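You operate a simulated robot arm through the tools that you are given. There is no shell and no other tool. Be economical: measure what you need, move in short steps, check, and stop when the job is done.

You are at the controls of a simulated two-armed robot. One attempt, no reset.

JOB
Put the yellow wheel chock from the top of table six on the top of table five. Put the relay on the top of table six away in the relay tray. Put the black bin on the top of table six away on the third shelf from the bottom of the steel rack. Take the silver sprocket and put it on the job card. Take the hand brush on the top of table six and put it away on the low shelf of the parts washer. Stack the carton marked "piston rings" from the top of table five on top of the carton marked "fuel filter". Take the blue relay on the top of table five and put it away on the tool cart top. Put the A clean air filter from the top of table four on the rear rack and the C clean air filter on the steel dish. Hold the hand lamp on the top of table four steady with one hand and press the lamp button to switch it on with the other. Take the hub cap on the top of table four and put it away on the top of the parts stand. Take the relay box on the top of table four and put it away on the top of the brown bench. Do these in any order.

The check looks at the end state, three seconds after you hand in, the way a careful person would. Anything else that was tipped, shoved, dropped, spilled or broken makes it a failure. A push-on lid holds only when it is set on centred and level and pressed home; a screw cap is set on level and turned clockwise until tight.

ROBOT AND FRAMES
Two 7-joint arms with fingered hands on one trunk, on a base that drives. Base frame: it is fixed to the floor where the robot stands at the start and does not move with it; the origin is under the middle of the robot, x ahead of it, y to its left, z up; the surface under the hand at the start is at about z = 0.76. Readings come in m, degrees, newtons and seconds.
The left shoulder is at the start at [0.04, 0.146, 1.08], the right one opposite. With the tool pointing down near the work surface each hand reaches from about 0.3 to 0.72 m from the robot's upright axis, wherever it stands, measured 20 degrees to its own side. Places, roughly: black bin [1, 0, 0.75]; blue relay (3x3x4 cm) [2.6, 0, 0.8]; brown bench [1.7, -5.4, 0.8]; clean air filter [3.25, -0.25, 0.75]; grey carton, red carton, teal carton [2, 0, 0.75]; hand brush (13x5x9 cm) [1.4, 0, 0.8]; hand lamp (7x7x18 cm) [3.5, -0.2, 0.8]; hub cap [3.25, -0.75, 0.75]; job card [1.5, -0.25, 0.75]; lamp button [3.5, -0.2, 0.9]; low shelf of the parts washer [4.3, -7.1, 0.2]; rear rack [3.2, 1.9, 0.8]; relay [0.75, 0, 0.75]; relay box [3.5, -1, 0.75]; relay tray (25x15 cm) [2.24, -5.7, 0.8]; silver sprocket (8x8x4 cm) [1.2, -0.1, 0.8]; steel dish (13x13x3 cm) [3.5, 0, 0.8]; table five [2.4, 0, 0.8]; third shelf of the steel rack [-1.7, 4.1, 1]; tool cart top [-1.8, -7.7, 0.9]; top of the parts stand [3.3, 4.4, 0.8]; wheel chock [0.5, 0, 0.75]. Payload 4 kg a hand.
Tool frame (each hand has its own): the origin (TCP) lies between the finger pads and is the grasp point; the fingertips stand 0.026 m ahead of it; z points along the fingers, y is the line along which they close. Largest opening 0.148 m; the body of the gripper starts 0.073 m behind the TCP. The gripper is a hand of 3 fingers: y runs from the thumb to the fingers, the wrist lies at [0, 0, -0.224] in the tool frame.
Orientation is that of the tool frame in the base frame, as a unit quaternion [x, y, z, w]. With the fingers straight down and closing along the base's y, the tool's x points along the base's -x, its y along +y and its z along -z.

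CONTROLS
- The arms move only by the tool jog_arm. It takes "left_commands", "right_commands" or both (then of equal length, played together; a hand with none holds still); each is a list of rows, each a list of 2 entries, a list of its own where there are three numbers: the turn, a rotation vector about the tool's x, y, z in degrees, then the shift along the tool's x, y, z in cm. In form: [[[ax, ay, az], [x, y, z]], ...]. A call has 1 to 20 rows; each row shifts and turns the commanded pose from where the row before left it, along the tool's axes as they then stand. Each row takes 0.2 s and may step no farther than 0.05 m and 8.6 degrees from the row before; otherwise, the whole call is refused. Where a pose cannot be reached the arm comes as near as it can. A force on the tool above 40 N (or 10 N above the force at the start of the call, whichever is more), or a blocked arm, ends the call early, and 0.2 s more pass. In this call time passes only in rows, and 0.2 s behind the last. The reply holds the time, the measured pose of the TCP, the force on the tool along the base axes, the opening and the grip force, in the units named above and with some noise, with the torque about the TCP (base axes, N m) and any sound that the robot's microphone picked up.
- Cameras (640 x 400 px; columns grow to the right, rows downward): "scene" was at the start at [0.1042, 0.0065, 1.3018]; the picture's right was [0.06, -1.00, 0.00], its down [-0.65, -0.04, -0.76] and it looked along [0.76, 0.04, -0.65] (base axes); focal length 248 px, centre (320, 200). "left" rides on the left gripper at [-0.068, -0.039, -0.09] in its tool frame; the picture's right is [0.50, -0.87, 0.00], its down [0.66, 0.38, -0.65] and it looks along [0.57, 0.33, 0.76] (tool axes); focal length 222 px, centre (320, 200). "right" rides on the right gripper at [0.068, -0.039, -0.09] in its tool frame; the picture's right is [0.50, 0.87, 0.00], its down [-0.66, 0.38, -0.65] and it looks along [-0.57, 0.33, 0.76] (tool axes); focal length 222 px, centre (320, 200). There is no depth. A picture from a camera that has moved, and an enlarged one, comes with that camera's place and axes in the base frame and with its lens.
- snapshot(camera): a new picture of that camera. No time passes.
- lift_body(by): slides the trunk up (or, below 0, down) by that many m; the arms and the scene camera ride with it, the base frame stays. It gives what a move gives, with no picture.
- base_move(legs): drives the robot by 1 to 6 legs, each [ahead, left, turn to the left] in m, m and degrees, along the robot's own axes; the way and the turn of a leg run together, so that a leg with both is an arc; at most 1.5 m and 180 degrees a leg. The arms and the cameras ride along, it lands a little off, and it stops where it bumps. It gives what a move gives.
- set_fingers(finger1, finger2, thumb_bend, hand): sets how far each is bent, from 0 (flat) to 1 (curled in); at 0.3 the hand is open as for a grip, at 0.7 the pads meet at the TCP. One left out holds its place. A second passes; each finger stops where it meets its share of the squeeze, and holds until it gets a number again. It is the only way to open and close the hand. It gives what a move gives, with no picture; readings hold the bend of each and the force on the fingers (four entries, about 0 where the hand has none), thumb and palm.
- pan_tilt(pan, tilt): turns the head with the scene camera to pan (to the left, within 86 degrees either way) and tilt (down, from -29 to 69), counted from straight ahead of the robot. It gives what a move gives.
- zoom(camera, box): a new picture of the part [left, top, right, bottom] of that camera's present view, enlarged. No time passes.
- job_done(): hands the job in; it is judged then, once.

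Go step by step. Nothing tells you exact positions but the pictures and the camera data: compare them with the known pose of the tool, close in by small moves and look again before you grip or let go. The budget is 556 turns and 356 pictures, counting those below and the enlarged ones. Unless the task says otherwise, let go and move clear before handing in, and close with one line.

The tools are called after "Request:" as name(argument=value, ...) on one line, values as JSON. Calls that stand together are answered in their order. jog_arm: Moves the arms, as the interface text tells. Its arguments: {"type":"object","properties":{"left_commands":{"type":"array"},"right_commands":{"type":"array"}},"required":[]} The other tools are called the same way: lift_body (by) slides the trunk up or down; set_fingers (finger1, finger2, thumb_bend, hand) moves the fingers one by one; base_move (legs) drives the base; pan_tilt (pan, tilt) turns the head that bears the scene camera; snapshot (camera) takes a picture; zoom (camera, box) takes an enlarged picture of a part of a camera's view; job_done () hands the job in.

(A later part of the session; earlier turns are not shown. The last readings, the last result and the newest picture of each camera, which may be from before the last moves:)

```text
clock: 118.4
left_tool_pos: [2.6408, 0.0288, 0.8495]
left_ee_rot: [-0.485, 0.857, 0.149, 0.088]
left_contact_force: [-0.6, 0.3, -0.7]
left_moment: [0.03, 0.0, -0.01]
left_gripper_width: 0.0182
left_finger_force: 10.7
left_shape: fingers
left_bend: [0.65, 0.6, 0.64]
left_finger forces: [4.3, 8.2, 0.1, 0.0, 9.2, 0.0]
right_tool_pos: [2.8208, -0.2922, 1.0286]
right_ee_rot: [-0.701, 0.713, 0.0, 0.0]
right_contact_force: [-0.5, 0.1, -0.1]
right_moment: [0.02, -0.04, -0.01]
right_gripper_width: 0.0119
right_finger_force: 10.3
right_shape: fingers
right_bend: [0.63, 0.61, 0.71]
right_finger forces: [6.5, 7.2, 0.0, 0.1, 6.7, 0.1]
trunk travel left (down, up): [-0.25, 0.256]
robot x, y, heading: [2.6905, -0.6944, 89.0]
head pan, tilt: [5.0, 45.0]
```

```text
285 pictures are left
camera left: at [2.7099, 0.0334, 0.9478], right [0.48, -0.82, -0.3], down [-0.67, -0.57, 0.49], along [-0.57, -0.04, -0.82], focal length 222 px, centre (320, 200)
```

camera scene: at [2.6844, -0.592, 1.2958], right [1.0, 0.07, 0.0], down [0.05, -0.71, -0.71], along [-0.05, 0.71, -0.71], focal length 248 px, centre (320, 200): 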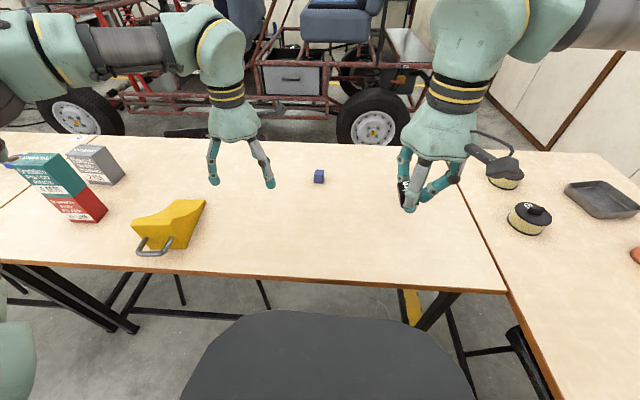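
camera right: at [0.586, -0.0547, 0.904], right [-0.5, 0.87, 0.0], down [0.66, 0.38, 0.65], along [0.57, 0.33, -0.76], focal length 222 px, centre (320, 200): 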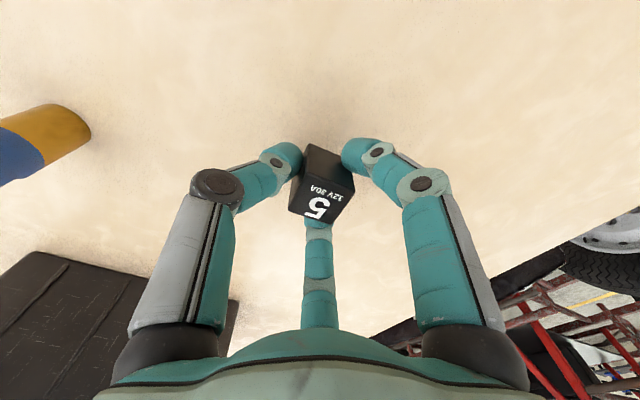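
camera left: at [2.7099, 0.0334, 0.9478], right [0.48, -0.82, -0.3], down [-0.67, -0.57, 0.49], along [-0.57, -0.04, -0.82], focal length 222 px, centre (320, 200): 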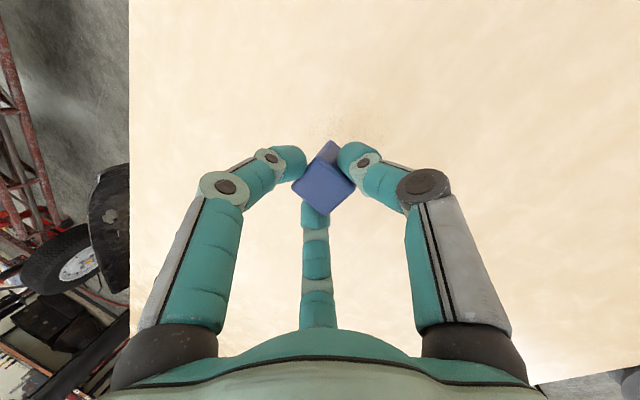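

Blue relay held. Raising and retracting, then backing into the aisle and turning toward the west end.

Request:
jog_arm(left_commands=[[[0, 0, 0], [-1.45, 0.84, -4.6]], [[0, 0, 0], [-1.45, 0.84, -4.6]], [[0, 0, 0], [-1.45, 0.84, -4.6]], [[0, 0, 0], [3.9, -2.26, -1.64]], [[0, 0, 0], [3.9, -2.26, -1.64]], [[0, 0, 0], [3.9, -2.26, -1.64]], [[0, 0, 0], [3.9, -2.26, -1.64]], [[0, 0, 0], [3.9, -2.26, -1.64]], [[0, 0, 0], [3.9, -2.26, -1.64]]])

Request:
base_move(legs=[[-0.4, 0, 0], [0, 0, 91]])

Request:
pan_tilt(pan=45, tilt=20)

Request:
snapshot(camera="scene")

Request:
pan_tilt(pan=0, tilt=20)

Request:
snapshot(camera="scene")

```text
clock: 120.4
left_tool_pos: [2.6366, -0.2639, 0.9985]
left_ee_rot: [-0.485, 0.857, 0.15, 0.088]
left_contact_force: [0.3, 0.6, -0.7]
left_moment: [0.01, 0.01, 0.0]
left_gripper_width: 0.0177
left_finger_force: 10.6
left_shape: fingers
left_bend: [0.65, 0.6, 0.64]
left_finger forces: [4.2, 8.0, 0.1, 0.0, 9.0, 0.0]
right_tool_pos: [2.8204, -0.2931, 1.0295]
right_ee_rot: [-0.701, 0.713, 0.001, -0.001]
right_contact_force: [-0.3, -0.2, -0.2]
right_moment: [-0.02, -0.03, -0.02]
right_gripper_width: 0.0121
right_finger_force: 10.2
right_shape: fingers
right_bend: [0.63, 0.61, 0.71]
right_finger forces: [6.5, 7.3, 0.0, 0.0, 6.8, 0.0]
trunk travel left (down, up): [-0.25, 0.256]
robot x, y, heading: [2.6932, -0.7006, 88.8]
head pan, tilt: [5.0, 45.0]
```

```text
clock: 126.9
left_tool_pos: [2.2548, -1.1782, 0.9973]
left_ee_rot: [0.957, -0.233, -0.166, 0.049]
left_contact_force: [0.2, 0.0, -0.2]
left_moment: [-0.02, -0.01, 0.02]
left_gripper_width: 0.0178
left_finger_force: 11.1
left_shape: fingers
left_bend: [0.65, 0.6, 0.64]
left_finger forces: [4.0, 8.0, 0.0, 0.0, 9.0, 0.0]
right_tool_pos: [2.2735, -0.9926, 1.03]
right_ee_rot: [1.0, 0.024, 0.0, 0.0]
right_contact_force: [0.4, 0.1, -0.2]
right_moment: [0.04, -0.04, -0.01]
right_gripper_width: 0.0112
right_finger_force: 10.3
right_shape: fingers
right_bend: [0.63, 0.61, 0.71]
right_finger forces: [6.2, 7.0, 0.0, 0.0, 6.8, 0.0]
trunk travel left (down, up): [-0.25, 0.256]
robot x, y, heading: [2.687, -1.0977, -177.3]
head pan, tilt: [5.0, 45.0]
```

```text
clock: 127.9
left_tool_pos: [2.2548, -1.1796, 0.9979]
left_ee_rot: [0.957, -0.233, -0.166, 0.048]
left_contact_force: [0.9, 0.1, -0.5]
left_moment: [-0.02, 0.03, -0.05]
left_gripper_width: 0.0176
left_finger_force: 11.0
left_shape: fingers
left_bend: [0.65, 0.6, 0.64]
left_finger forces: [4.1, 8.0, 0.0, 0.0, 8.9, 0.0]
right_tool_pos: [2.2742, -0.9936, 1.0293]
right_ee_rot: [1.0, 0.024, 0.0, 0.0]
right_contact_force: [0.4, -1.1, -0.4]
right_moment: [0.03, 0.0, 0.0]
right_gripper_width: 0.0115
right_finger_force: 10.4
right_shape: fingers
right_bend: [0.63, 0.61, 0.71]
right_finger forces: [6.2, 7.1, 0.1, 0.0, 6.8, 0.0]
trunk travel left (down, up): [-0.25, 0.256]
robot x, y, heading: [2.6861, -1.0989, -177.5]
head pan, tilt: [45.0, 20.0]
```

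```text
284 pictures are left
camera scene: at [2.6009, -1.1656, 1.3344], right [-0.74, 0.67, 0.0], down [0.23, 0.25, -0.94], along [-0.63, -0.69, -0.34], focal length 248 px, centre (320, 200)
```

scene: 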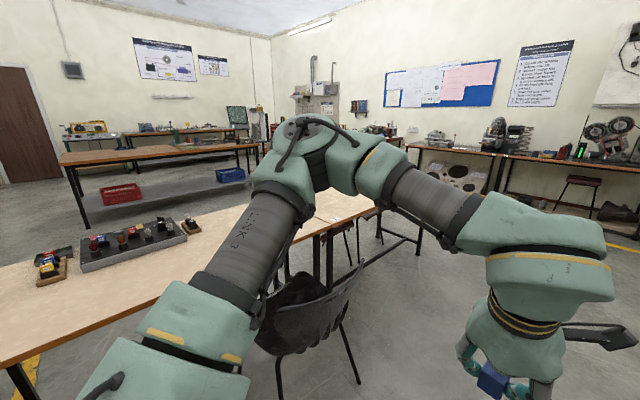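

```text
clock: 129.1
left_tool_pos: [2.2556, -1.1796, 0.9985]
left_ee_rot: [0.957, -0.232, -0.166, 0.05]
left_contact_force: [0.3, -0.2, -0.7]
left_moment: [0.0, -0.02, -0.01]
left_gripper_width: 0.0178
left_finger_force: 10.7
left_shape: fingers
left_bend: [0.65, 0.6, 0.64]
left_finger forces: [4.2, 7.9, 0.0, 0.1, 9.0, 0.0]
right_tool_pos: [2.2742, -0.9929, 1.0293]
right_ee_rot: [1.0, 0.023, 0.0, 0.0]
right_contact_force: [0.1, 0.3, -0.8]
right_moment: [-0.01, -0.03, 0.0]
right_gripper_width: 0.0114
right_finger_force: 10.1
right_shape: fingers
right_bend: [0.63, 0.61, 0.71]
right_finger forces: [6.2, 7.2, 0.0, 0.1, 6.8, 0.0]
trunk travel left (down, up): [-0.25, 0.256]
robot x, y, heading: [2.6859, -1.0977, -177.4]
head pan, tilt: [0.0, 20.0]
```

```text
283 pictures are left
camera scene: at [2.5707, -1.1012, 1.3344], right [-0.05, 1.0, 0.0], down [0.34, 0.02, -0.94], along [-0.94, -0.04, -0.34], focal length 248 px, centre (320, 200)
```

scene: 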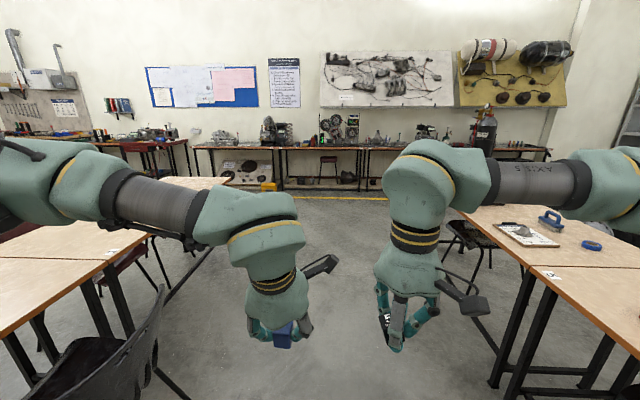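

There's a clear aisle westward. Driving west to x≈-0.35 then turning south.

Request:
base_move(legs=[[0, -0.1, -2.6], [1.5, 0, 0], [1.5, 0, 0], [0, 0, 90]])

Request:
pan_tilt(pan=0, tilt=15)

Request:
snapshot(camera="scene")

Request:
pan_tilt(pan=40, tilt=15)

Request:
snapshot(camera="scene")

```text
clock: 148.2
left_tool_pos: [-0.3112, -1.2376, 0.9987]
left_ee_rot: [0.87, 0.462, -0.092, 0.147]
left_contact_force: [0.1, -0.4, 0.0]
left_moment: [0.01, 0.0, -0.04]
left_gripper_width: 0.0177
left_finger_force: 10.4
left_shape: fingers
left_bend: [0.65, 0.6, 0.64]
left_finger forces: [4.1, 8.0, 0.0, 0.0, 9.0, 0.0]
right_tool_pos: [-0.4923, -1.196, 1.0285]
right_ee_rot: [0.733, 0.681, 0.0, 0.0]
right_contact_force: [-0.1, 0.0, -1.1]
right_moment: [-0.01, 0.0, -0.03]
right_gripper_width: 0.0114
right_finger_force: 10.1
right_shape: fingers
right_bend: [0.63, 0.61, 0.71]
right_finger forces: [6.0, 7.1, 0.0, 0.0, 6.9, 0.0]
trunk travel left (down, up): [-0.25, 0.256]
robot x, y, heading: [-0.3376, -0.8043, -94.1]
head pan, tilt: [0.0, 20.0]
```

```text
clock: 148.9
left_tool_pos: [-0.3112, -1.2362, 0.9986]
left_ee_rot: [0.871, 0.461, -0.092, 0.147]
left_contact_force: [-0.3, 0.3, -0.8]
left_moment: [0.0, 0.02, 0.02]
left_gripper_width: 0.0175
left_finger_force: 10.5
left_shape: fingers
left_bend: [0.65, 0.6, 0.64]
left_finger forces: [4.1, 8.1, 0.1, 0.0, 9.0, 0.0]
right_tool_pos: [-0.4935, -1.1946, 1.0287]
right_ee_rot: [0.732, 0.681, 0.0, 0.0]
right_contact_force: [0.1, -0.1, -0.4]
right_moment: [0.01, -0.01, -0.04]
right_gripper_width: 0.0113
right_finger_force: 9.4
right_shape: fingers
right_bend: [0.63, 0.61, 0.71]
right_finger forces: [6.0, 7.1, 0.0, 0.1, 6.8, 0.0]
trunk travel left (down, up): [-0.25, 0.256]
robot x, y, heading: [-0.3416, -0.8008, -93.9]
head pan, tilt: [0.0, 15.0]
```

```text
282 pictures are left
camera scene: at [-0.3488, -0.9121, 1.3425], right [-1.0, 0.07, 0.0], down [0.02, 0.26, -0.97], along [-0.07, -0.96, -0.26], focal length 248 px, centre (320, 200)
```

scene: 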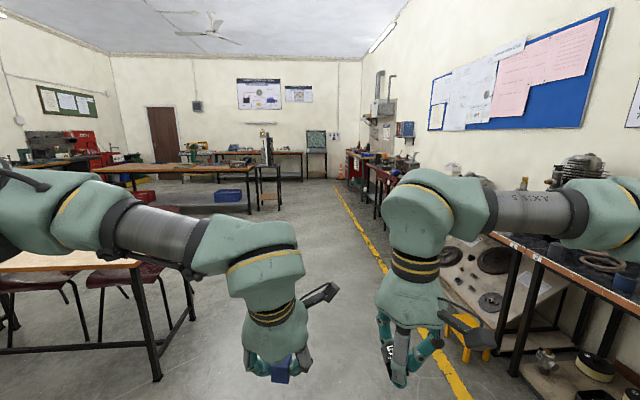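

```text
clock: 150.0
left_tool_pos: [-0.3109, -1.2372, 0.998]
left_ee_rot: [0.87, 0.461, -0.091, 0.149]
left_contact_force: [0.4, -0.6, -0.4]
left_moment: [-0.02, 0.01, 0.0]
left_gripper_width: 0.0177
left_finger_force: 10.7
left_shape: fingers
left_bend: [0.65, 0.6, 0.64]
left_finger forces: [4.1, 8.0, 0.0, 0.1, 9.0, 0.1]
right_tool_pos: [-0.493, -1.1958, 1.0295]
right_ee_rot: [0.733, 0.681, 0.0, 0.0]
right_contact_force: [-0.9, 0.6, -0.7]
right_moment: [0.03, 0.04, 0.03]
right_gripper_width: 0.011
right_finger_force: 10.4
right_shape: fingers
right_bend: [0.63, 0.61, 0.71]
right_finger forces: [6.0, 7.1, 0.0, 0.0, 6.7, 0.0]
trunk travel left (down, up): [-0.25, 0.256]
robot x, y, heading: [-0.3398, -0.8002, -94.3]
head pan, tilt: [40.0, 15.0]
```

```text
281 pictures are left
camera scene: at [-0.2875, -0.8948, 1.3426], right [-0.81, -0.58, 0.0], down [-0.15, 0.21, -0.97], along [0.56, -0.78, -0.26], focal length 248 px, centre (320, 200)
```

scene: 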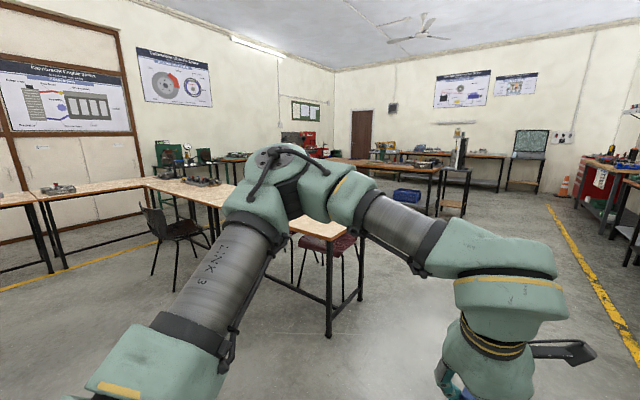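

The aisle south at x≈-0.35 is clear. The brown bench seems to be ahead-left around y≈-5. Driving 3 m south.

Request:
base_move(legs=[[0, 0, 4], [1.5, 0, 0], [1.5, 0, 0]])

Request:
pan_tilt(pan=0, tilt=15)

Request:
snapshot(camera="scene")

Request:
pan_tilt(pan=55, tilt=15)

Request:
snapshot(camera="scene")

```text
clock: 164.8
left_tool_pos: [-0.1, -4.1966, 0.9992]
left_ee_rot: [0.828, 0.534, -0.079, 0.154]
left_contact_force: [-0.4, -0.5, -1.1]
left_moment: [-0.04, 0.02, -0.02]
left_gripper_width: 0.0177
left_finger_force: 10.3
left_shape: fingers
left_bend: [0.65, 0.6, 0.64]
left_finger forces: [4.2, 8.0, 0.0, 0.0, 9.0, 0.0]
right_tool_pos: [-0.2873, -4.1864, 1.0294]
right_ee_rot: [0.672, 0.741, 0.0, 0.0]
right_contact_force: [0.0, -0.9, -0.5]
right_moment: [-0.01, -0.01, 0.02]
right_gripper_width: 0.0111
right_finger_force: 9.8
right_shape: fingers
right_bend: [0.63, 0.61, 0.71]
right_finger forces: [6.0, 7.1, 0.0, 0.0, 6.8, 0.0]
trunk travel left (down, up): [-0.25, 0.256]
robot x, y, heading: [-0.2012, -3.7686, -84.5]
head pan, tilt: [40.0, 15.0]
```

```text
clock: 165.8
left_tool_pos: [-0.0986, -4.1964, 0.9992]
left_ee_rot: [0.828, 0.533, -0.079, 0.154]
left_contact_force: [-1.2, 0.7, 0.0]
left_moment: [-0.04, 0.0, 0.03]
left_gripper_width: 0.0177
left_finger_force: 10.2
left_shape: fingers
left_bend: [0.65, 0.6, 0.64]
left_finger forces: [4.0, 8.1, 0.0, 0.0, 9.0, 0.0]
right_tool_pos: [-0.2865, -4.186, 1.0283]
right_ee_rot: [0.672, 0.741, 0.0, 0.0]
right_contact_force: [-0.4, -0.2, -1.7]
right_moment: [0.01, 0.01, -0.01]
right_gripper_width: 0.0113
right_finger_force: 10.0
right_shape: fingers
right_bend: [0.63, 0.61, 0.71]
right_finger forces: [6.2, 7.1, 0.1, 0.0, 6.8, 0.0]
trunk travel left (down, up): [-0.25, 0.256]
robot x, y, heading: [-0.2024, -3.7739, -84.4]
head pan, tilt: [0.0, 15.0]
```

```text
280 pictures are left
camera scene: at [-0.1914, -3.8825, 1.3426], right [-1.0, -0.1, 0.0], down [-0.03, 0.26, -0.97], along [0.09, -0.96, -0.26], focal length 248 px, centre (320, 200)
```

scene: 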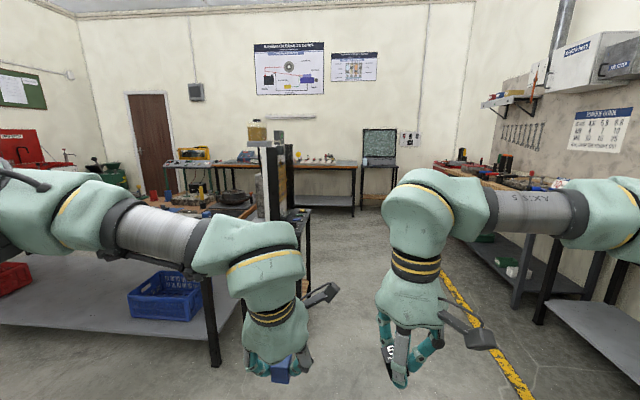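

```text
clock: 167.1
left_tool_pos: [-0.098, -4.1967, 0.9977]
left_ee_rot: [0.828, 0.533, -0.079, 0.154]
left_contact_force: [0.1, 0.1, -0.8]
left_moment: [0.02, 0.0, -0.01]
left_gripper_width: 0.0175
left_finger_force: 10.3
left_shape: fingers
left_bend: [0.65, 0.6, 0.64]
left_finger forces: [4.1, 8.0, 0.0, 0.1, 9.0, 0.0]
right_tool_pos: [-0.2859, -4.1858, 1.0301]
right_ee_rot: [0.672, 0.741, 0.0, 0.0]
right_contact_force: [0.3, -0.4, -0.3]
right_moment: [0.02, -0.03, 0.0]
right_gripper_width: 0.0114
right_finger_force: 10.7
right_shape: fingers
right_bend: [0.63, 0.61, 0.71]
right_finger forces: [6.2, 7.1, 0.1, 0.0, 6.7, 0.0]
trunk travel left (down, up): [-0.25, 0.256]
robot x, y, heading: [-0.2035, -3.7717, -84.4]
head pan, tilt: [55.0, 15.0]
```

```text
279 pictures are left
camera scene: at [-0.1192, -3.8355, 1.3426], right [-0.49, -0.87, 0.0], down [-0.23, 0.13, -0.97], along [0.84, -0.48, -0.26], focal length 248 px, centre (320, 200)
```

scene: 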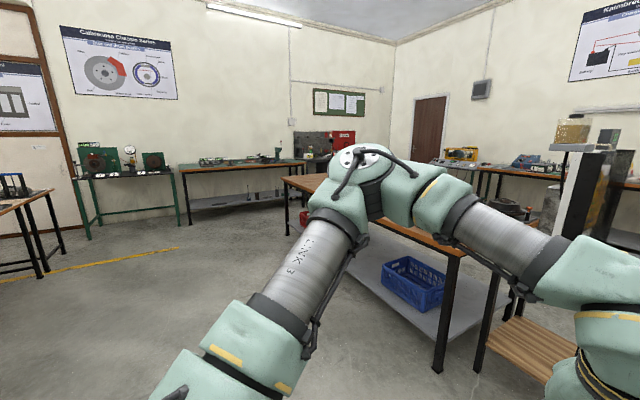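

The brown bench runs from about (0.46,-4.85) eastward; the tray is nearer its south side. A narrow passage lies at x≈-0.5; I'll go through it carefully.

Request:
base_move(legs=[[0, 0, -5.6], [0, -0.28, 0], [0.6, 0, 0]])

Request:
pan_tilt(pan=20, tilt=30)

Request:
snapshot(camera="scene")

Request:
pan_tilt(pan=-30, tilt=30)

Request:
snapshot(camera="scene")

```text
clock: 172.6
left_tool_pos: [-0.4174, -4.8058, 1.0001]
left_ee_rot: [0.851, 0.495, -0.086, 0.151]
left_contact_force: [0.3, 0.7, -0.8]
left_moment: [0.03, -0.01, 0.02]
left_gripper_width: 0.0175
left_finger_force: 10.8
left_shape: fingers
left_bend: [0.65, 0.6, 0.64]
left_finger forces: [4.0, 8.0, 0.1, 0.1, 9.1, 0.0]
right_tool_pos: [-0.6014, -4.7784, 1.0286]
right_ee_rot: [0.705, 0.71, 0.0, 0.0]
right_contact_force: [0.0, -0.8, 0.0]
right_moment: [0.01, 0.04, 0.0]
right_gripper_width: 0.0113
right_finger_force: 10.0
right_shape: fingers
right_bend: [0.63, 0.61, 0.71]
right_finger forces: [6.1, 7.1, 0.0, 0.0, 6.9, 0.0]
trunk travel left (down, up): [-0.25, 0.256]
robot x, y, heading: [-0.4827, -4.3717, -89.7]
head pan, tilt: [55.0, 15.0]
```

```text
clock: 173.6
left_tool_pos: [-0.4178, -4.806, 0.9977]
left_ee_rot: [0.852, 0.495, -0.086, 0.15]
left_contact_force: [-0.6, 0.2, -0.3]
left_moment: [-0.03, 0.0, 0.01]
left_gripper_width: 0.0176
left_finger_force: 10.9
left_shape: fingers
left_bend: [0.65, 0.6, 0.64]
left_finger forces: [4.1, 8.0, 0.0, 0.0, 9.0, 0.0]
right_tool_pos: [-0.602, -4.7789, 1.0293]
right_ee_rot: [0.705, 0.71, 0.001, 0.0]
right_contact_force: [-0.7, 0.5, -1.0]
right_moment: [-0.01, 0.03, -0.01]
right_gripper_width: 0.0114
right_finger_force: 10.1
right_shape: fingers
right_bend: [0.63, 0.61, 0.71]
right_finger forces: [6.1, 7.1, 0.0, 0.0, 6.9, 0.0]
trunk travel left (down, up): [-0.25, 0.256]
robot x, y, heading: [-0.4811, -4.3726, -89.5]
head pan, tilt: [20.0, 30.0]
```

```text
278 pictures are left
camera scene: at [-0.4504, -4.4764, 1.3184], right [-0.94, -0.35, 0.0], down [-0.17, 0.47, -0.87], along [0.3, -0.81, -0.5], focal length 248 px, centre (320, 200)
```

scene: 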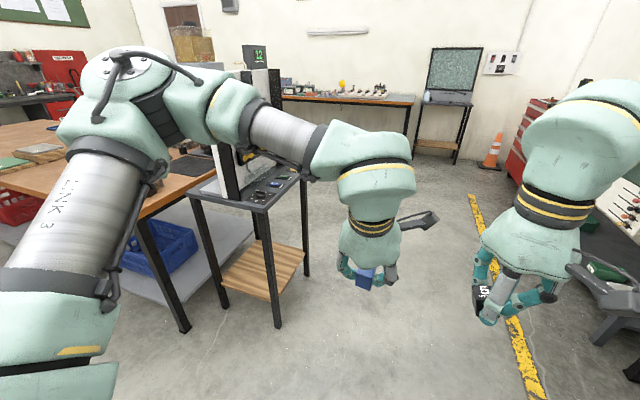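

```text
clock: 174.8
left_tool_pos: [-0.4186, -4.8055, 0.9975]
left_ee_rot: [0.852, 0.494, -0.086, 0.15]
left_contact_force: [0.0, -0.4, -0.8]
left_moment: [0.01, 0.01, -0.02]
left_gripper_width: 0.0176
left_finger_force: 10.6
left_shape: fingers
left_bend: [0.65, 0.6, 0.64]
left_finger forces: [4.1, 8.0, 0.0, 0.1, 9.0, 0.1]
right_tool_pos: [-0.6019, -4.7785, 1.029]
right_ee_rot: [0.705, 0.71, 0.001, -0.001]
right_contact_force: [0.4, -0.1, -0.2]
right_moment: [0.0, 0.0, 0.02]
right_gripper_width: 0.0113
right_finger_force: 9.9
right_shape: fingers
right_bend: [0.63, 0.61, 0.71]
right_finger forces: [6.1, 7.2, 0.0, 0.0, 6.8, 0.1]
trunk travel left (down, up): [-0.25, 0.256]
robot x, y, heading: [-0.4798, -4.374, -89.6]
head pan, tilt: [-30.0, 30.0]
```

```text
277 pictures are left
camera scene: at [-0.5266, -4.4703, 1.3184], right [-0.87, 0.49, 0.0], down [0.25, 0.43, -0.87], along [-0.43, -0.75, -0.5], focal length 248 px, centre (320, 200)
```

scene: 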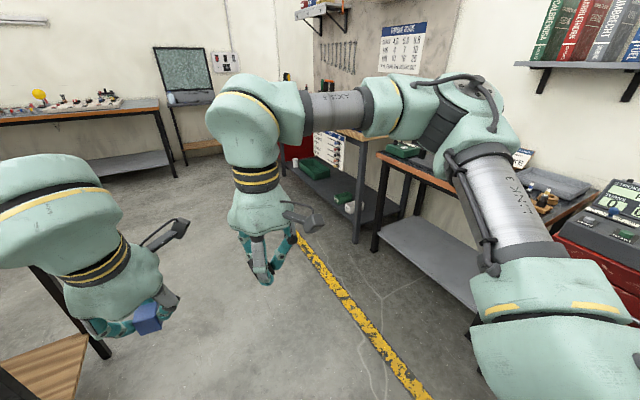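

Passage is about 1.6 m wide; shifting slightly west and driving south past the stand.

Request:
base_move(legs=[[0, -0.12, 0], [1.2, 0, 0], [1.1, 0, 0]])

Request:
pan_tilt(pan=-50, tilt=25)

Request:
snapshot(camera="scene")

Request:
pan_tilt(pan=60, tilt=20)

Request:
snapshot(camera="scene")

```text
clock: 186.8
left_tool_pos: [-0.4986, -7.0734, 0.9988]
left_ee_rot: [0.848, 0.501, -0.085, 0.151]
left_contact_force: [0.0, -0.2, -0.6]
left_moment: [0.0, 0.02, -0.03]
left_gripper_width: 0.0177
left_finger_force: 10.9
left_shape: fingers
left_bend: [0.65, 0.6, 0.64]
left_finger forces: [4.1, 8.0, 0.0, 0.0, 9.0, 0.1]
right_tool_pos: [-0.6825, -7.0496, 1.0285]
right_ee_rot: [0.699, 0.715, 0.0, 0.0]
right_contact_force: [0.2, -0.3, -0.9]
right_moment: [-0.01, 0.0, 0.02]
right_gripper_width: 0.0113
right_finger_force: 10.3
right_shape: fingers
right_bend: [0.63, 0.61, 0.71]
right_finger forces: [6.1, 7.2, 0.0, 0.0, 6.8, 0.1]
trunk travel left (down, up): [-0.25, 0.256]
robot x, y, heading: [-0.5672, -6.6418, -88.7]
head pan, tilt: [-30.0, 30.0]
```

```text
clock: 187.6
left_tool_pos: [-0.4988, -7.0734, 0.9988]
left_ee_rot: [0.848, 0.501, -0.085, 0.151]
left_contact_force: [0.4, -0.1, 0.0]
left_moment: [-0.01, 0.0, 0.0]
left_gripper_width: 0.0177
left_finger_force: 10.5
left_shape: fingers
left_bend: [0.65, 0.6, 0.64]
left_finger forces: [4.1, 8.0, 0.1, 0.1, 9.0, 0.1]
right_tool_pos: [-0.6826, -7.0487, 1.0294]
right_ee_rot: [0.7, 0.714, 0.002, 0.0]
right_contact_force: [0.0, 0.1, -1.1]
right_moment: [0.0, 0.01, -0.01]
right_gripper_width: 0.0113
right_finger_force: 9.7
right_shape: fingers
right_bend: [0.63, 0.61, 0.71]
right_finger forces: [6.1, 7.0, 0.1, 0.0, 6.8, 0.0]
trunk travel left (down, up): [-0.25, 0.256]
robot x, y, heading: [-0.5678, -6.6424, -89.0]
head pan, tilt: [-50.0, 25.0]
```

```text
276 pictures are left
camera scene: at [-0.6372, -6.7206, 1.3263], right [-0.66, 0.75, 0.0], down [0.32, 0.28, -0.91], along [-0.68, -0.6, -0.42], focal length 248 px, centre (320, 200)
```

scene: 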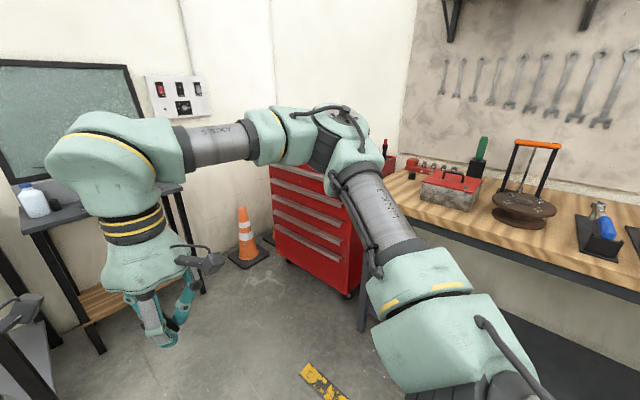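

```text
clock: 189.5
left_tool_pos: [-0.4988, -7.073, 0.9981]
left_ee_rot: [0.848, 0.5, -0.085, 0.151]
left_contact_force: [0.2, 0.1, 0.4]
left_moment: [0.03, -0.02, -0.02]
left_gripper_width: 0.0176
left_finger_force: 10.8
left_shape: fingers
left_bend: [0.65, 0.6, 0.64]
left_finger forces: [4.1, 8.0, 0.1, 0.0, 9.0, 0.1]
right_tool_pos: [-0.6837, -7.0484, 1.0291]
right_ee_rot: [0.7, 0.714, 0.0, 0.0]
right_contact_force: [-0.2, 0.1, -1.3]
right_moment: [-0.01, 0.04, -0.02]
right_gripper_width: 0.0112
right_finger_force: 9.5
right_shape: fingers
right_bend: [0.63, 0.61, 0.71]
right_finger forces: [6.0, 7.2, 0.0, 0.1, 6.8, 0.0]
trunk travel left (down, up): [-0.25, 0.256]
robot x, y, heading: [-0.5652, -6.6397, -88.8]
head pan, tilt: [60.0, 20.0]
```

```text
275 pictures are left
camera scene: at [-0.4864, -6.705, 1.3344], right [-0.48, -0.88, 0.0], down [-0.3, 0.17, -0.94], along [0.82, -0.45, -0.34], focal length 248 px, centre (320, 200)
```

scene: 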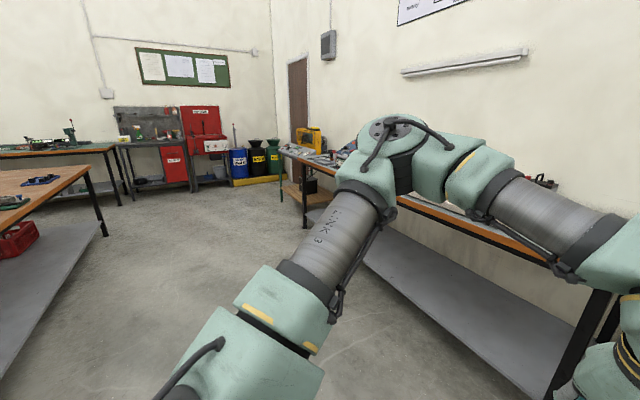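

The tool cart is the red drawer cabinet with its face at x≈-1.7 facing east. I'll turn west and approach diagonally.

Request:
base_move(legs=[[0, 0, -91.2], [0.25, 0.85, 0]])

Request:
pan_tilt(pan=10, tilt=35)

Request:
snapshot(camera="scene")

```text
clock: 197.9
left_tool_pos: [-1.2212, -7.5759, 0.9971]
left_ee_rot: [0.956, -0.237, -0.167, 0.049]
left_contact_force: [0.8, -0.4, 0.0]
left_moment: [0.03, 0.02, -0.02]
left_gripper_width: 0.0173
left_finger_force: 9.9
left_shape: fingers
left_bend: [0.65, 0.6, 0.64]
left_finger forces: [4.0, 8.0, 0.1, 0.1, 8.9, 0.0]
right_tool_pos: [-1.1987, -7.3903, 1.0281]
right_ee_rot: [1.0, 0.019, 0.0, 0.001]
right_contact_force: [-0.5, -0.4, 0.1]
right_moment: [0.01, -0.02, 0.02]
right_gripper_width: 0.0108
right_finger_force: 10.1
right_shape: fingers
right_bend: [0.63, 0.61, 0.71]
right_finger forces: [6.0, 7.1, 0.1, 0.1, 6.8, 0.0]
trunk travel left (down, up): [-0.25, 0.256]
robot x, y, heading: [-0.7884, -7.4988, -177.8]
head pan, tilt: [60.0, 20.0]
```

```text
clock: 199.1
left_tool_pos: [-1.2193, -7.5753, 0.9978]
left_ee_rot: [0.956, -0.237, -0.167, 0.048]
left_contact_force: [-0.3, -0.2, 0.4]
left_moment: [-0.02, 0.03, 0.01]
left_gripper_width: 0.0176
left_finger_force: 10.6
left_shape: fingers
left_bend: [0.65, 0.6, 0.64]
left_finger forces: [4.0, 7.9, 0.0, 0.0, 9.0, 0.0]
right_tool_pos: [-1.1991, -7.3913, 1.029]
right_ee_rot: [1.0, 0.019, 0.001, 0.0]
right_contact_force: [-0.1, 0.0, -0.7]
right_moment: [0.0, 0.02, -0.01]
right_gripper_width: 0.0109
right_finger_force: 9.4
right_shape: fingers
right_bend: [0.63, 0.61, 0.71]
right_finger forces: [5.9, 7.0, 0.0, 0.0, 6.8, 0.0]
trunk travel left (down, up): [-0.25, 0.256]
robot x, y, heading: [-0.7892, -7.4945, -177.9]
head pan, tilt: [10.0, 35.0]
```

```text
274 pictures are left
camera scene: at [-0.8968, -7.516, 1.3106], right [-0.21, 0.98, 0.0], down [0.56, 0.12, -0.82], along [-0.8, -0.17, -0.57], focal length 248 px, centre (320, 200)
```

scene: 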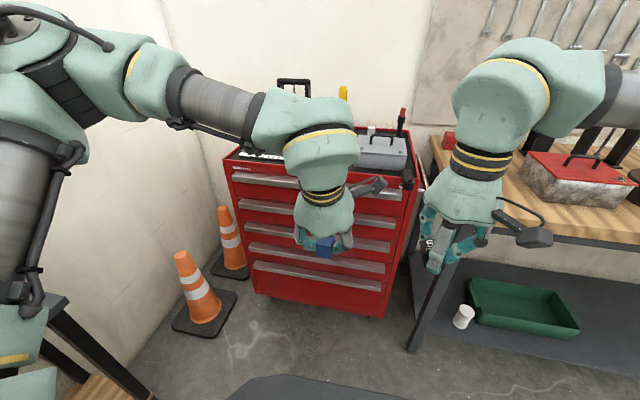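

Raising the trunk 0.2 m gives clearance over the cart items and a better view; then driving forward.

Request:
lift_body(by=0.2)

Request:
base_move(legs=[[0.3, 0.15, -2.0]])

Request:
pan_tilt(pan=0, tilt=45)

Request:
snapshot(camera="scene")

```text
clock: 201.3
left_tool_pos: [-1.22, -7.5763, 1.1986]
left_ee_rot: [0.956, -0.238, -0.166, 0.048]
left_contact_force: [0.3, -0.4, 0.0]
left_moment: [0.0, 0.0, 0.01]
left_gripper_width: 0.0174
left_finger_force: 10.6
left_shape: fingers
left_bend: [0.65, 0.6, 0.64]
left_finger forces: [4.1, 7.9, 0.0, 0.0, 9.0, 0.0]
right_tool_pos: [-1.1994, -7.3903, 1.2299]
right_ee_rot: [1.0, 0.018, 0.0, 0.0]
right_contact_force: [-1.0, 0.1, -0.6]
right_moment: [0.04, -0.04, -0.03]
right_gripper_width: 0.011
right_finger_force: 9.9
right_shape: fingers
right_bend: [0.63, 0.61, 0.71]
right_finger forces: [5.9, 7.0, 0.0, 0.1, 6.8, 0.0]
trunk travel left (down, up): [-0.45, 0.056]
robot x, y, heading: [-0.7917, -7.4956, -177.9]
head pan, tilt: [10.0, 35.0]
```

```text
clock: 203.5
left_tool_pos: [-1.5236, -7.7107, 1.1995]
left_ee_rot: [0.951, -0.256, -0.167, 0.045]
left_contact_force: [-0.7, 0.4, 0.4]
left_moment: [0.01, -0.01, 0.01]
left_gripper_width: 0.0172
left_finger_force: 10.1
left_shape: fingers
left_bend: [0.65, 0.6, 0.64]
left_finger forces: [4.0, 8.0, 0.1, 0.0, 8.9, 0.0]
right_tool_pos: [-1.4949, -7.5281, 1.2291]
right_ee_rot: [1.0, -0.001, -0.001, 0.001]
right_contact_force: [0.9, 0.4, -1.0]
right_moment: [0.02, 0.05, 0.0]
right_gripper_width: 0.0111
right_finger_force: 9.7
right_shape: fingers
right_bend: [0.63, 0.61, 0.71]
right_finger forces: [6.0, 7.0, 0.0, 0.1, 6.7, 0.0]
trunk travel left (down, up): [-0.45, 0.056]
robot x, y, heading: [-1.0947, -7.6584, 179.9]
head pan, tilt: [10.0, 35.0]
```

```text
clock: 204.2
left_tool_pos: [-1.5242, -7.7129, 1.1971]
left_ee_rot: [0.951, -0.257, -0.168, 0.044]
left_contact_force: [-0.8, 0.2, 0.2]
left_moment: [-0.02, 0.0, 0.0]
left_gripper_width: 0.0173
left_finger_force: 9.4
left_shape: fingers
left_bend: [0.65, 0.6, 0.64]
left_finger forces: [4.0, 7.9, 0.0, 0.1, 8.9, 0.0]
right_tool_pos: [-1.4956, -7.5285, 1.2285]
right_ee_rot: [1.0, -0.001, 0.0, -0.001]
right_contact_force: [-0.7, -0.3, -0.2]
right_moment: [0.02, 0.02, -0.02]
right_gripper_width: 0.011
right_finger_force: 9.9
right_shape: fingers
right_bend: [0.63, 0.61, 0.71]
right_finger forces: [5.9, 6.9, 0.1, 0.0, 6.9, 0.0]
trunk travel left (down, up): [-0.45, 0.056]
robot x, y, heading: [-1.0901, -7.6523, 179.7]
head pan, tilt: [0.0, 45.0]
```

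```text
273 pictures are left
camera scene: at [-1.194, -7.6505, 1.4959], right [0.0, 1.0, 0.0], down [0.71, 0.0, -0.71], along [-0.71, 0.0, -0.71], focal length 248 px, centre (320, 200)
```

scene: 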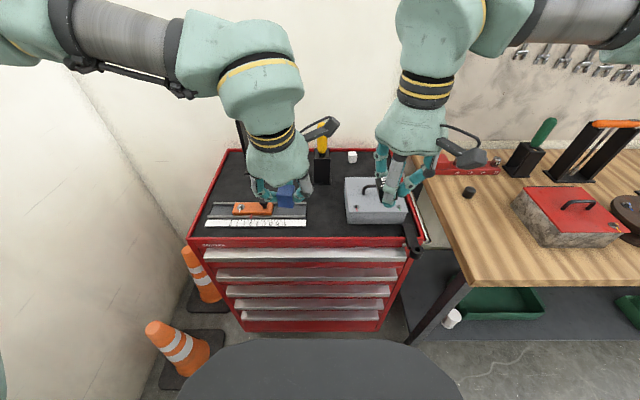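

The gap between the ruler tray and grey box near the front of the cart top is free, about (-1.675,-7.632). Moving the right hand aside and the left over the gap.

Request:
jog_arm(left_commands=[[[0, 0, 0], [0, 0, 0]], [[0, 0, 0], [-4.05, 0.03, 1.28]], [[0, 0, 0], [-4.05, 0.03, 1.28]], [[0, 0, 0], [-4.05, 0.03, 1.28]], [[0, 0, 0], [-4.05, 0.03, 1.28]]], right_commands=[[[0, 0, 0], [0, -4, 0]], [[0, 0, 0], [0, -4, 0]], [[0, 0, 0], [0, -4, 0]], [[0, 0, 0], [0, -4, 0]], [[0, 0, 0], [0, 0, 0]]])

Request:
snapshot(camera="scene")

Request:
snapshot(camera="left")

```text
clock: 205.4
left_tool_pos: [-1.6762, -7.6333, 1.1982]
left_ee_rot: [0.951, -0.257, -0.167, 0.045]
left_contact_force: [-1.4, -0.4, -0.9]
left_moment: [-0.01, -0.04, 0.03]
left_gripper_width: 0.017
left_finger_force: 10.5
left_shape: fingers
left_bend: [0.65, 0.6, 0.64]
left_finger forces: [4.0, 8.0, 0.1, 0.1, 9.0, 0.0]
right_tool_pos: [-1.4935, -7.3649, 1.229]
right_ee_rot: [1.0, -0.001, 0.001, 0.0]
right_contact_force: [0.7, 0.5, -0.1]
right_moment: [0.04, -0.02, -0.01]
right_gripper_width: 0.0108
right_finger_force: 10.3
right_shape: fingers
right_bend: [0.63, 0.61, 0.71]
right_finger forces: [5.9, 7.2, 0.1, 0.0, 6.9, 0.0]
trunk travel left (down, up): [-0.45, 0.056]
robot x, y, heading: [-1.0915, -7.6538, 179.5]
head pan, tilt: [0.0, 45.0]
```

```text
272 pictures are left
camera scene: at [-1.1952, -7.6489, 1.4958], right [0.0, 1.0, 0.0], down [0.71, 0.0, -0.71], along [-0.71, 0.0, -0.71], focal length 248 px, centre (320, 200)
```

scene: 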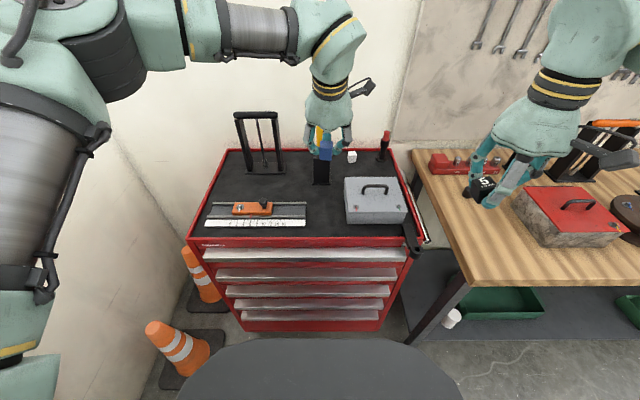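

```text
271 pictures are left
camera left: at [-1.6814, -7.5649, 1.2951], right [0.82, 0.5, -0.3], down [0.58, -0.66, 0.49], along [0.05, -0.57, -0.82], focal length 222 px, centre (320, 200)
```

left: 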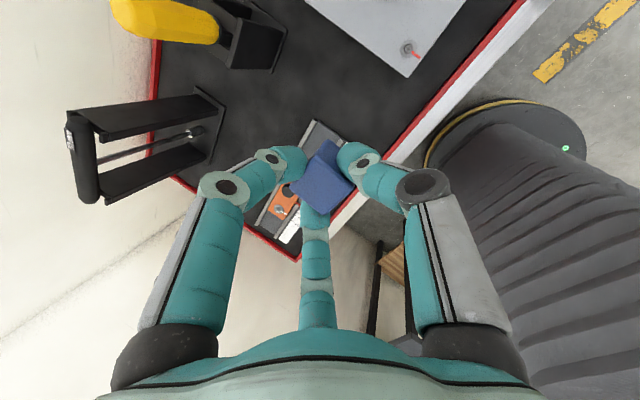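

The spot under the hand is clear. Lowering.

Request:
jog_arm(left_commands=[[[0, 0, 0], [1.26, -0.73, 4.0]], [[0, 0, 0], [1.26, -0.73, 4.0]], [[0, 0, 0], [1.26, -0.73, 4.0]], [[0, 0, 0], [1.26, -0.73, 4.0]], [[0, 0, 0], [0.9, -0.51, 2.8]]])

Request:
zoom(camera="scene", box=[230, 120, 430, 250])

Request:
snapshot(camera="left")

```text
clock: 206.6
left_tool_pos: [-1.6751, -7.6301, 0.998]
left_ee_rot: [0.951, -0.257, -0.167, 0.044]
left_contact_force: [0.0, 0.4, -1.3]
left_moment: [-0.04, -0.01, 0.03]
left_gripper_width: 0.0171
left_finger_force: 10.7
left_shape: fingers
left_bend: [0.65, 0.6, 0.64]
left_finger forces: [4.0, 8.0, 0.0, 0.0, 8.9, 0.0]
right_tool_pos: [-1.4936, -7.366, 1.2295]
right_ee_rot: [1.0, -0.001, 0.0, 0.001]
right_contact_force: [-0.8, 0.1, -0.3]
right_moment: [0.02, -0.01, 0.0]
right_gripper_width: 0.0109
right_finger_force: 9.9
right_shape: fingers
right_bend: [0.63, 0.61, 0.71]
right_finger forces: [5.9, 7.1, 0.0, 0.1, 6.8, 0.0]
trunk travel left (down, up): [-0.45, 0.056]
robot x, y, heading: [-1.0926, -7.6546, 179.8]
head pan, tilt: [0.0, 45.0]
```

```text
3.08 times, centred on (330, 185) of scene
camera zoom: at [-1.1947, -7.65, 1.4958], right [0.0, 1.0, 0.0], down [0.71, 0.0, -0.71], along [-0.71, 0.0, -0.71], focal length 763 px, centre (289, 246)
```

zoom: 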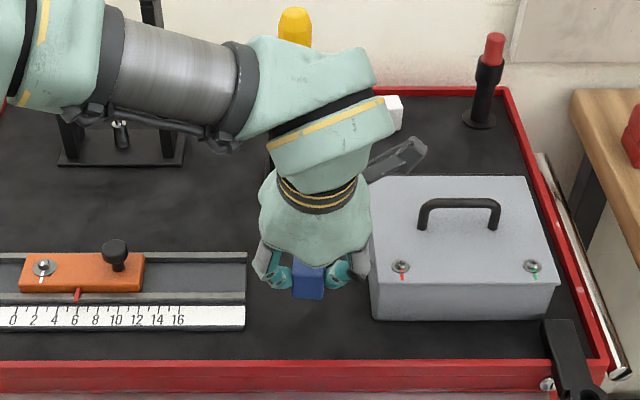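

```text
269 pictures are left
camera left: at [-1.6795, -7.562, 1.096], right [0.82, 0.5, -0.3], down [0.58, -0.66, 0.49], along [0.05, -0.57, -0.82], focal length 222 px, centre (320, 200)
```

left: 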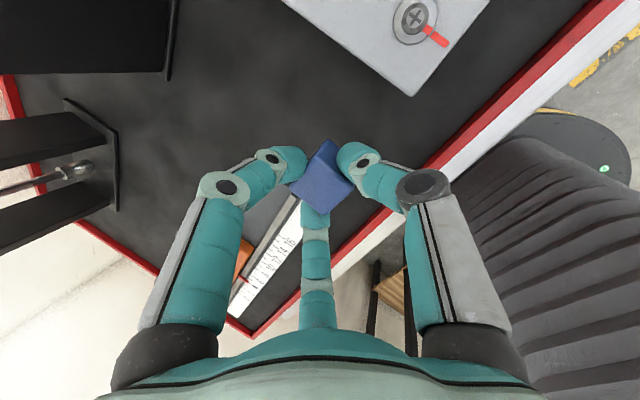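

Request:
jog_arm(left_commands=[[[0, 0, 0], [0.5, 0.87, 0]], [[0, 0, 0], [0.24, -0.14, 0.75]], [[0, 0, 0], [0.24, -0.14, 0.75]], [[0, 0, 0], [0.15, -0.09, 0.47]], [[0, 0, 0], [0.15, -0.09, 0.47]]])

Request:
zoom(camera="scene", box=[230, 120, 430, 250])

```text
clock: 207.8
left_tool_pos: [-1.6721, -7.6412, 0.9721]
left_ee_rot: [0.951, -0.257, -0.167, 0.045]
left_contact_force: [-0.2, 0.3, -0.2]
left_moment: [-0.02, -0.04, -0.01]
left_gripper_width: 0.0171
left_finger_force: 10.5
left_shape: fingers
left_bend: [0.65, 0.6, 0.64]
left_finger forces: [4.0, 8.0, 0.0, 0.0, 8.8, 0.0]
right_tool_pos: [-1.4919, -7.3669, 1.2293]
right_ee_rot: [1.0, -0.001, 0.0, 0.0]
right_contact_force: [-0.2, -0.4, 0.0]
right_moment: [0.03, 0.02, 0.01]
right_gripper_width: 0.0109
right_finger_force: 10.4
right_shape: fingers
right_bend: [0.63, 0.61, 0.71]
right_finger forces: [6.0, 7.1, 0.0, 0.0, 6.9, 0.0]
trunk travel left (down, up): [-0.45, 0.056]
robot x, y, heading: [-1.0887, -7.6534, 179.8]
head pan, tilt: [0.0, 45.0]
```

```text
3.08 times, centred on (330, 185) of scene
camera zoom: at [-1.194, -7.6501, 1.4959], right [0.0, 1.0, 0.0], down [0.71, 0.0, -0.71], along [-0.71, 0.0, -0.71], focal length 763 px, centre (289, 246)
```

zoom: 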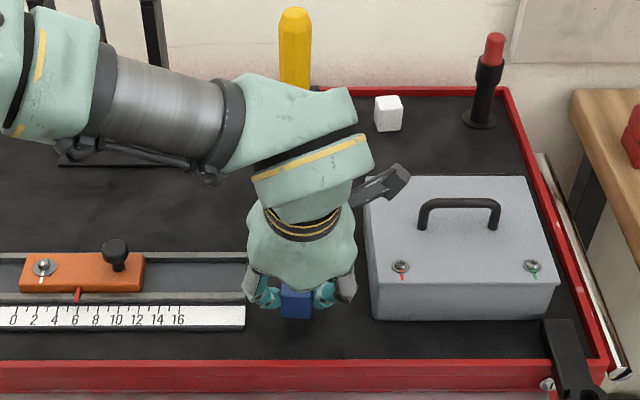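

Request:
jog_arm(left_commands=[[[0, 0, 0], [0.15, -0.09, 0.47]], [[0, 0, 0], [0.15, -0.09, 0.47]], [[0, 0, 0], [0.15, -0.09, 0.47]]])

Request:
zoom(camera="scene", box=[280, 180, 380, 250])

```text
clock: 208.6
left_tool_pos: [-1.6723, -7.6401, 0.9569]
left_ee_rot: [0.951, -0.257, -0.169, 0.044]
left_contact_force: [-0.8, 0.3, 3.4]
left_moment: [0.0, -0.02, 0.0]
left_gripper_width: 0.0172
left_finger_force: 11.6
left_shape: fingers
left_bend: [0.65, 0.6, 0.65]
left_finger forces: [5.0, 8.6, 0.0, 0.0, 9.7, 0.1]
right_tool_pos: [-1.4923, -7.3672, 1.2294]
right_ee_rot: [1.0, -0.001, 0.0, 0.001]
right_contact_force: [0.1, -0.4, -1.4]
right_moment: [0.01, -0.01, 0.0]
right_gripper_width: 0.0111
right_finger_force: 10.2
right_shape: fingers
right_bend: [0.63, 0.61, 0.71]
right_finger forces: [6.0, 7.0, 0.0, 0.0, 6.9, 0.0]
trunk travel left (down, up): [-0.45, 0.056]
robot x, y, heading: [-1.0933, -7.6526, 179.8]
head pan, tilt: [0.0, 45.0]
```

```text
5.71 times, centred on (330, 215) of scene
camera zoom: at [-1.1933, -7.6502, 1.496], right [0.0, 1.0, 0.0], down [0.71, 0.0, -0.71], along [-0.71, 0.0, -0.71], focal length 1416 px, centre (263, 114)
```

zoom: 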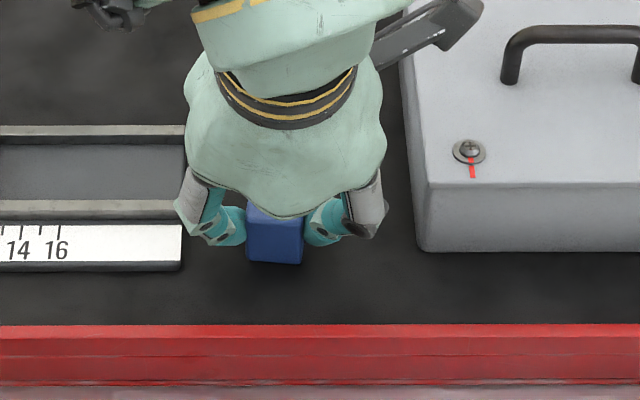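

Touching. Opening slightly and lifting out.

Request:
set_fingers(hand="left", finger1=0.48, finger2=0.48, thumb_bend=0.48)

Request:
jog_arm(left_commands=[[[0, 0, 0], [-1.26, 0.73, -4.0]], [[0, 0, 0], [-1.26, 0.73, -4.0]], [[0, 0, 0], [-1.26, 0.73, -4.0]], [[0, 0, 0], [-1.26, 0.73, -4.0]], [[0, 0, 0], [-1.26, 0.73, -4.0]], [[0, 0, 0], [3.9, -2.26, -1.64]], [[0, 0, 0], [3.9, -2.26, -1.64]], [[0, 0, 0], [3.9, -2.26, -1.64]]])

Request:
zoom(camera="scene", box=[180, 120, 440, 260])

```text
clock: 209.6
left_tool_pos: [-1.6745, -7.6404, 0.9575]
left_ee_rot: [0.951, -0.257, -0.168, 0.045]
left_contact_force: [0.5, -0.1, 0.0]
left_moment: [-0.01, -0.03, -0.01]
left_gripper_width: 0.0684
left_finger_force: 0.0
left_shape: fingers
left_bend: [0.48, 0.48, 0.48]
left_finger forces: [0.0, 0.0, 0.1, 0.0, 0.0, 0.0]
right_tool_pos: [-1.492, -7.3672, 1.2306]
right_ee_rot: [1.0, -0.001, 0.0, 0.0]
right_contact_force: [-0.2, -0.4, 0.6]
right_moment: [0.01, 0.01, -0.03]
right_gripper_width: 0.0111
right_finger_force: 10.0
right_shape: fingers
right_bend: [0.63, 0.61, 0.71]
right_finger forces: [5.9, 7.0, 0.0, 0.0, 6.9, 0.1]
trunk travel left (down, up): [-0.45, 0.056]
robot x, y, heading: [-1.092, -7.653, 179.8]
head pan, tilt: [0.0, 45.0]
```

```text
clock: 211.4
left_tool_pos: [-1.5312, -7.6425, 1.1695]
left_ee_rot: [0.951, -0.257, -0.167, 0.044]
left_contact_force: [0.5, 0.0, -0.1]
left_moment: [0.02, -0.02, 0.01]
left_gripper_width: 0.0684
left_finger_force: 0.0
left_shape: fingers
left_bend: [0.48, 0.48, 0.48]
left_finger forces: [0.1, 0.0, 0.0, 0.0, 0.0, 0.0]
right_tool_pos: [-1.4914, -7.3652, 1.2298]
right_ee_rot: [1.0, -0.002, -0.002, 0.001]
right_contact_force: [-0.3, -0.4, -0.9]
right_moment: [0.0, 0.03, 0.0]
right_gripper_width: 0.0107
right_finger_force: 10.2
right_shape: fingers
right_bend: [0.63, 0.61, 0.71]
right_finger forces: [5.8, 7.0, 0.0, 0.0, 6.8, 0.1]
trunk travel left (down, up): [-0.45, 0.056]
robot x, y, heading: [-1.0942, -7.6516, 179.8]
head pan, tilt: [0.0, 45.0]
```

```text
2.46 times, centred on (310, 190) of scene
camera zoom: at [-1.1924, -7.65, 1.496], right [0.0, 1.0, 0.0], down [0.71, 0.0, -0.71], along [-0.71, 0.0, -0.71], focal length 610 px, centre (345, 225)
```

zoom: 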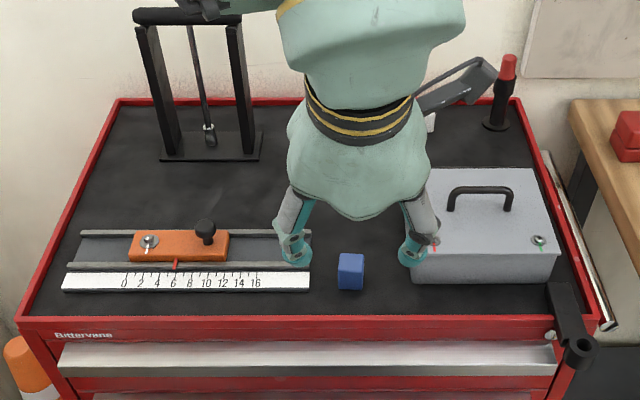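

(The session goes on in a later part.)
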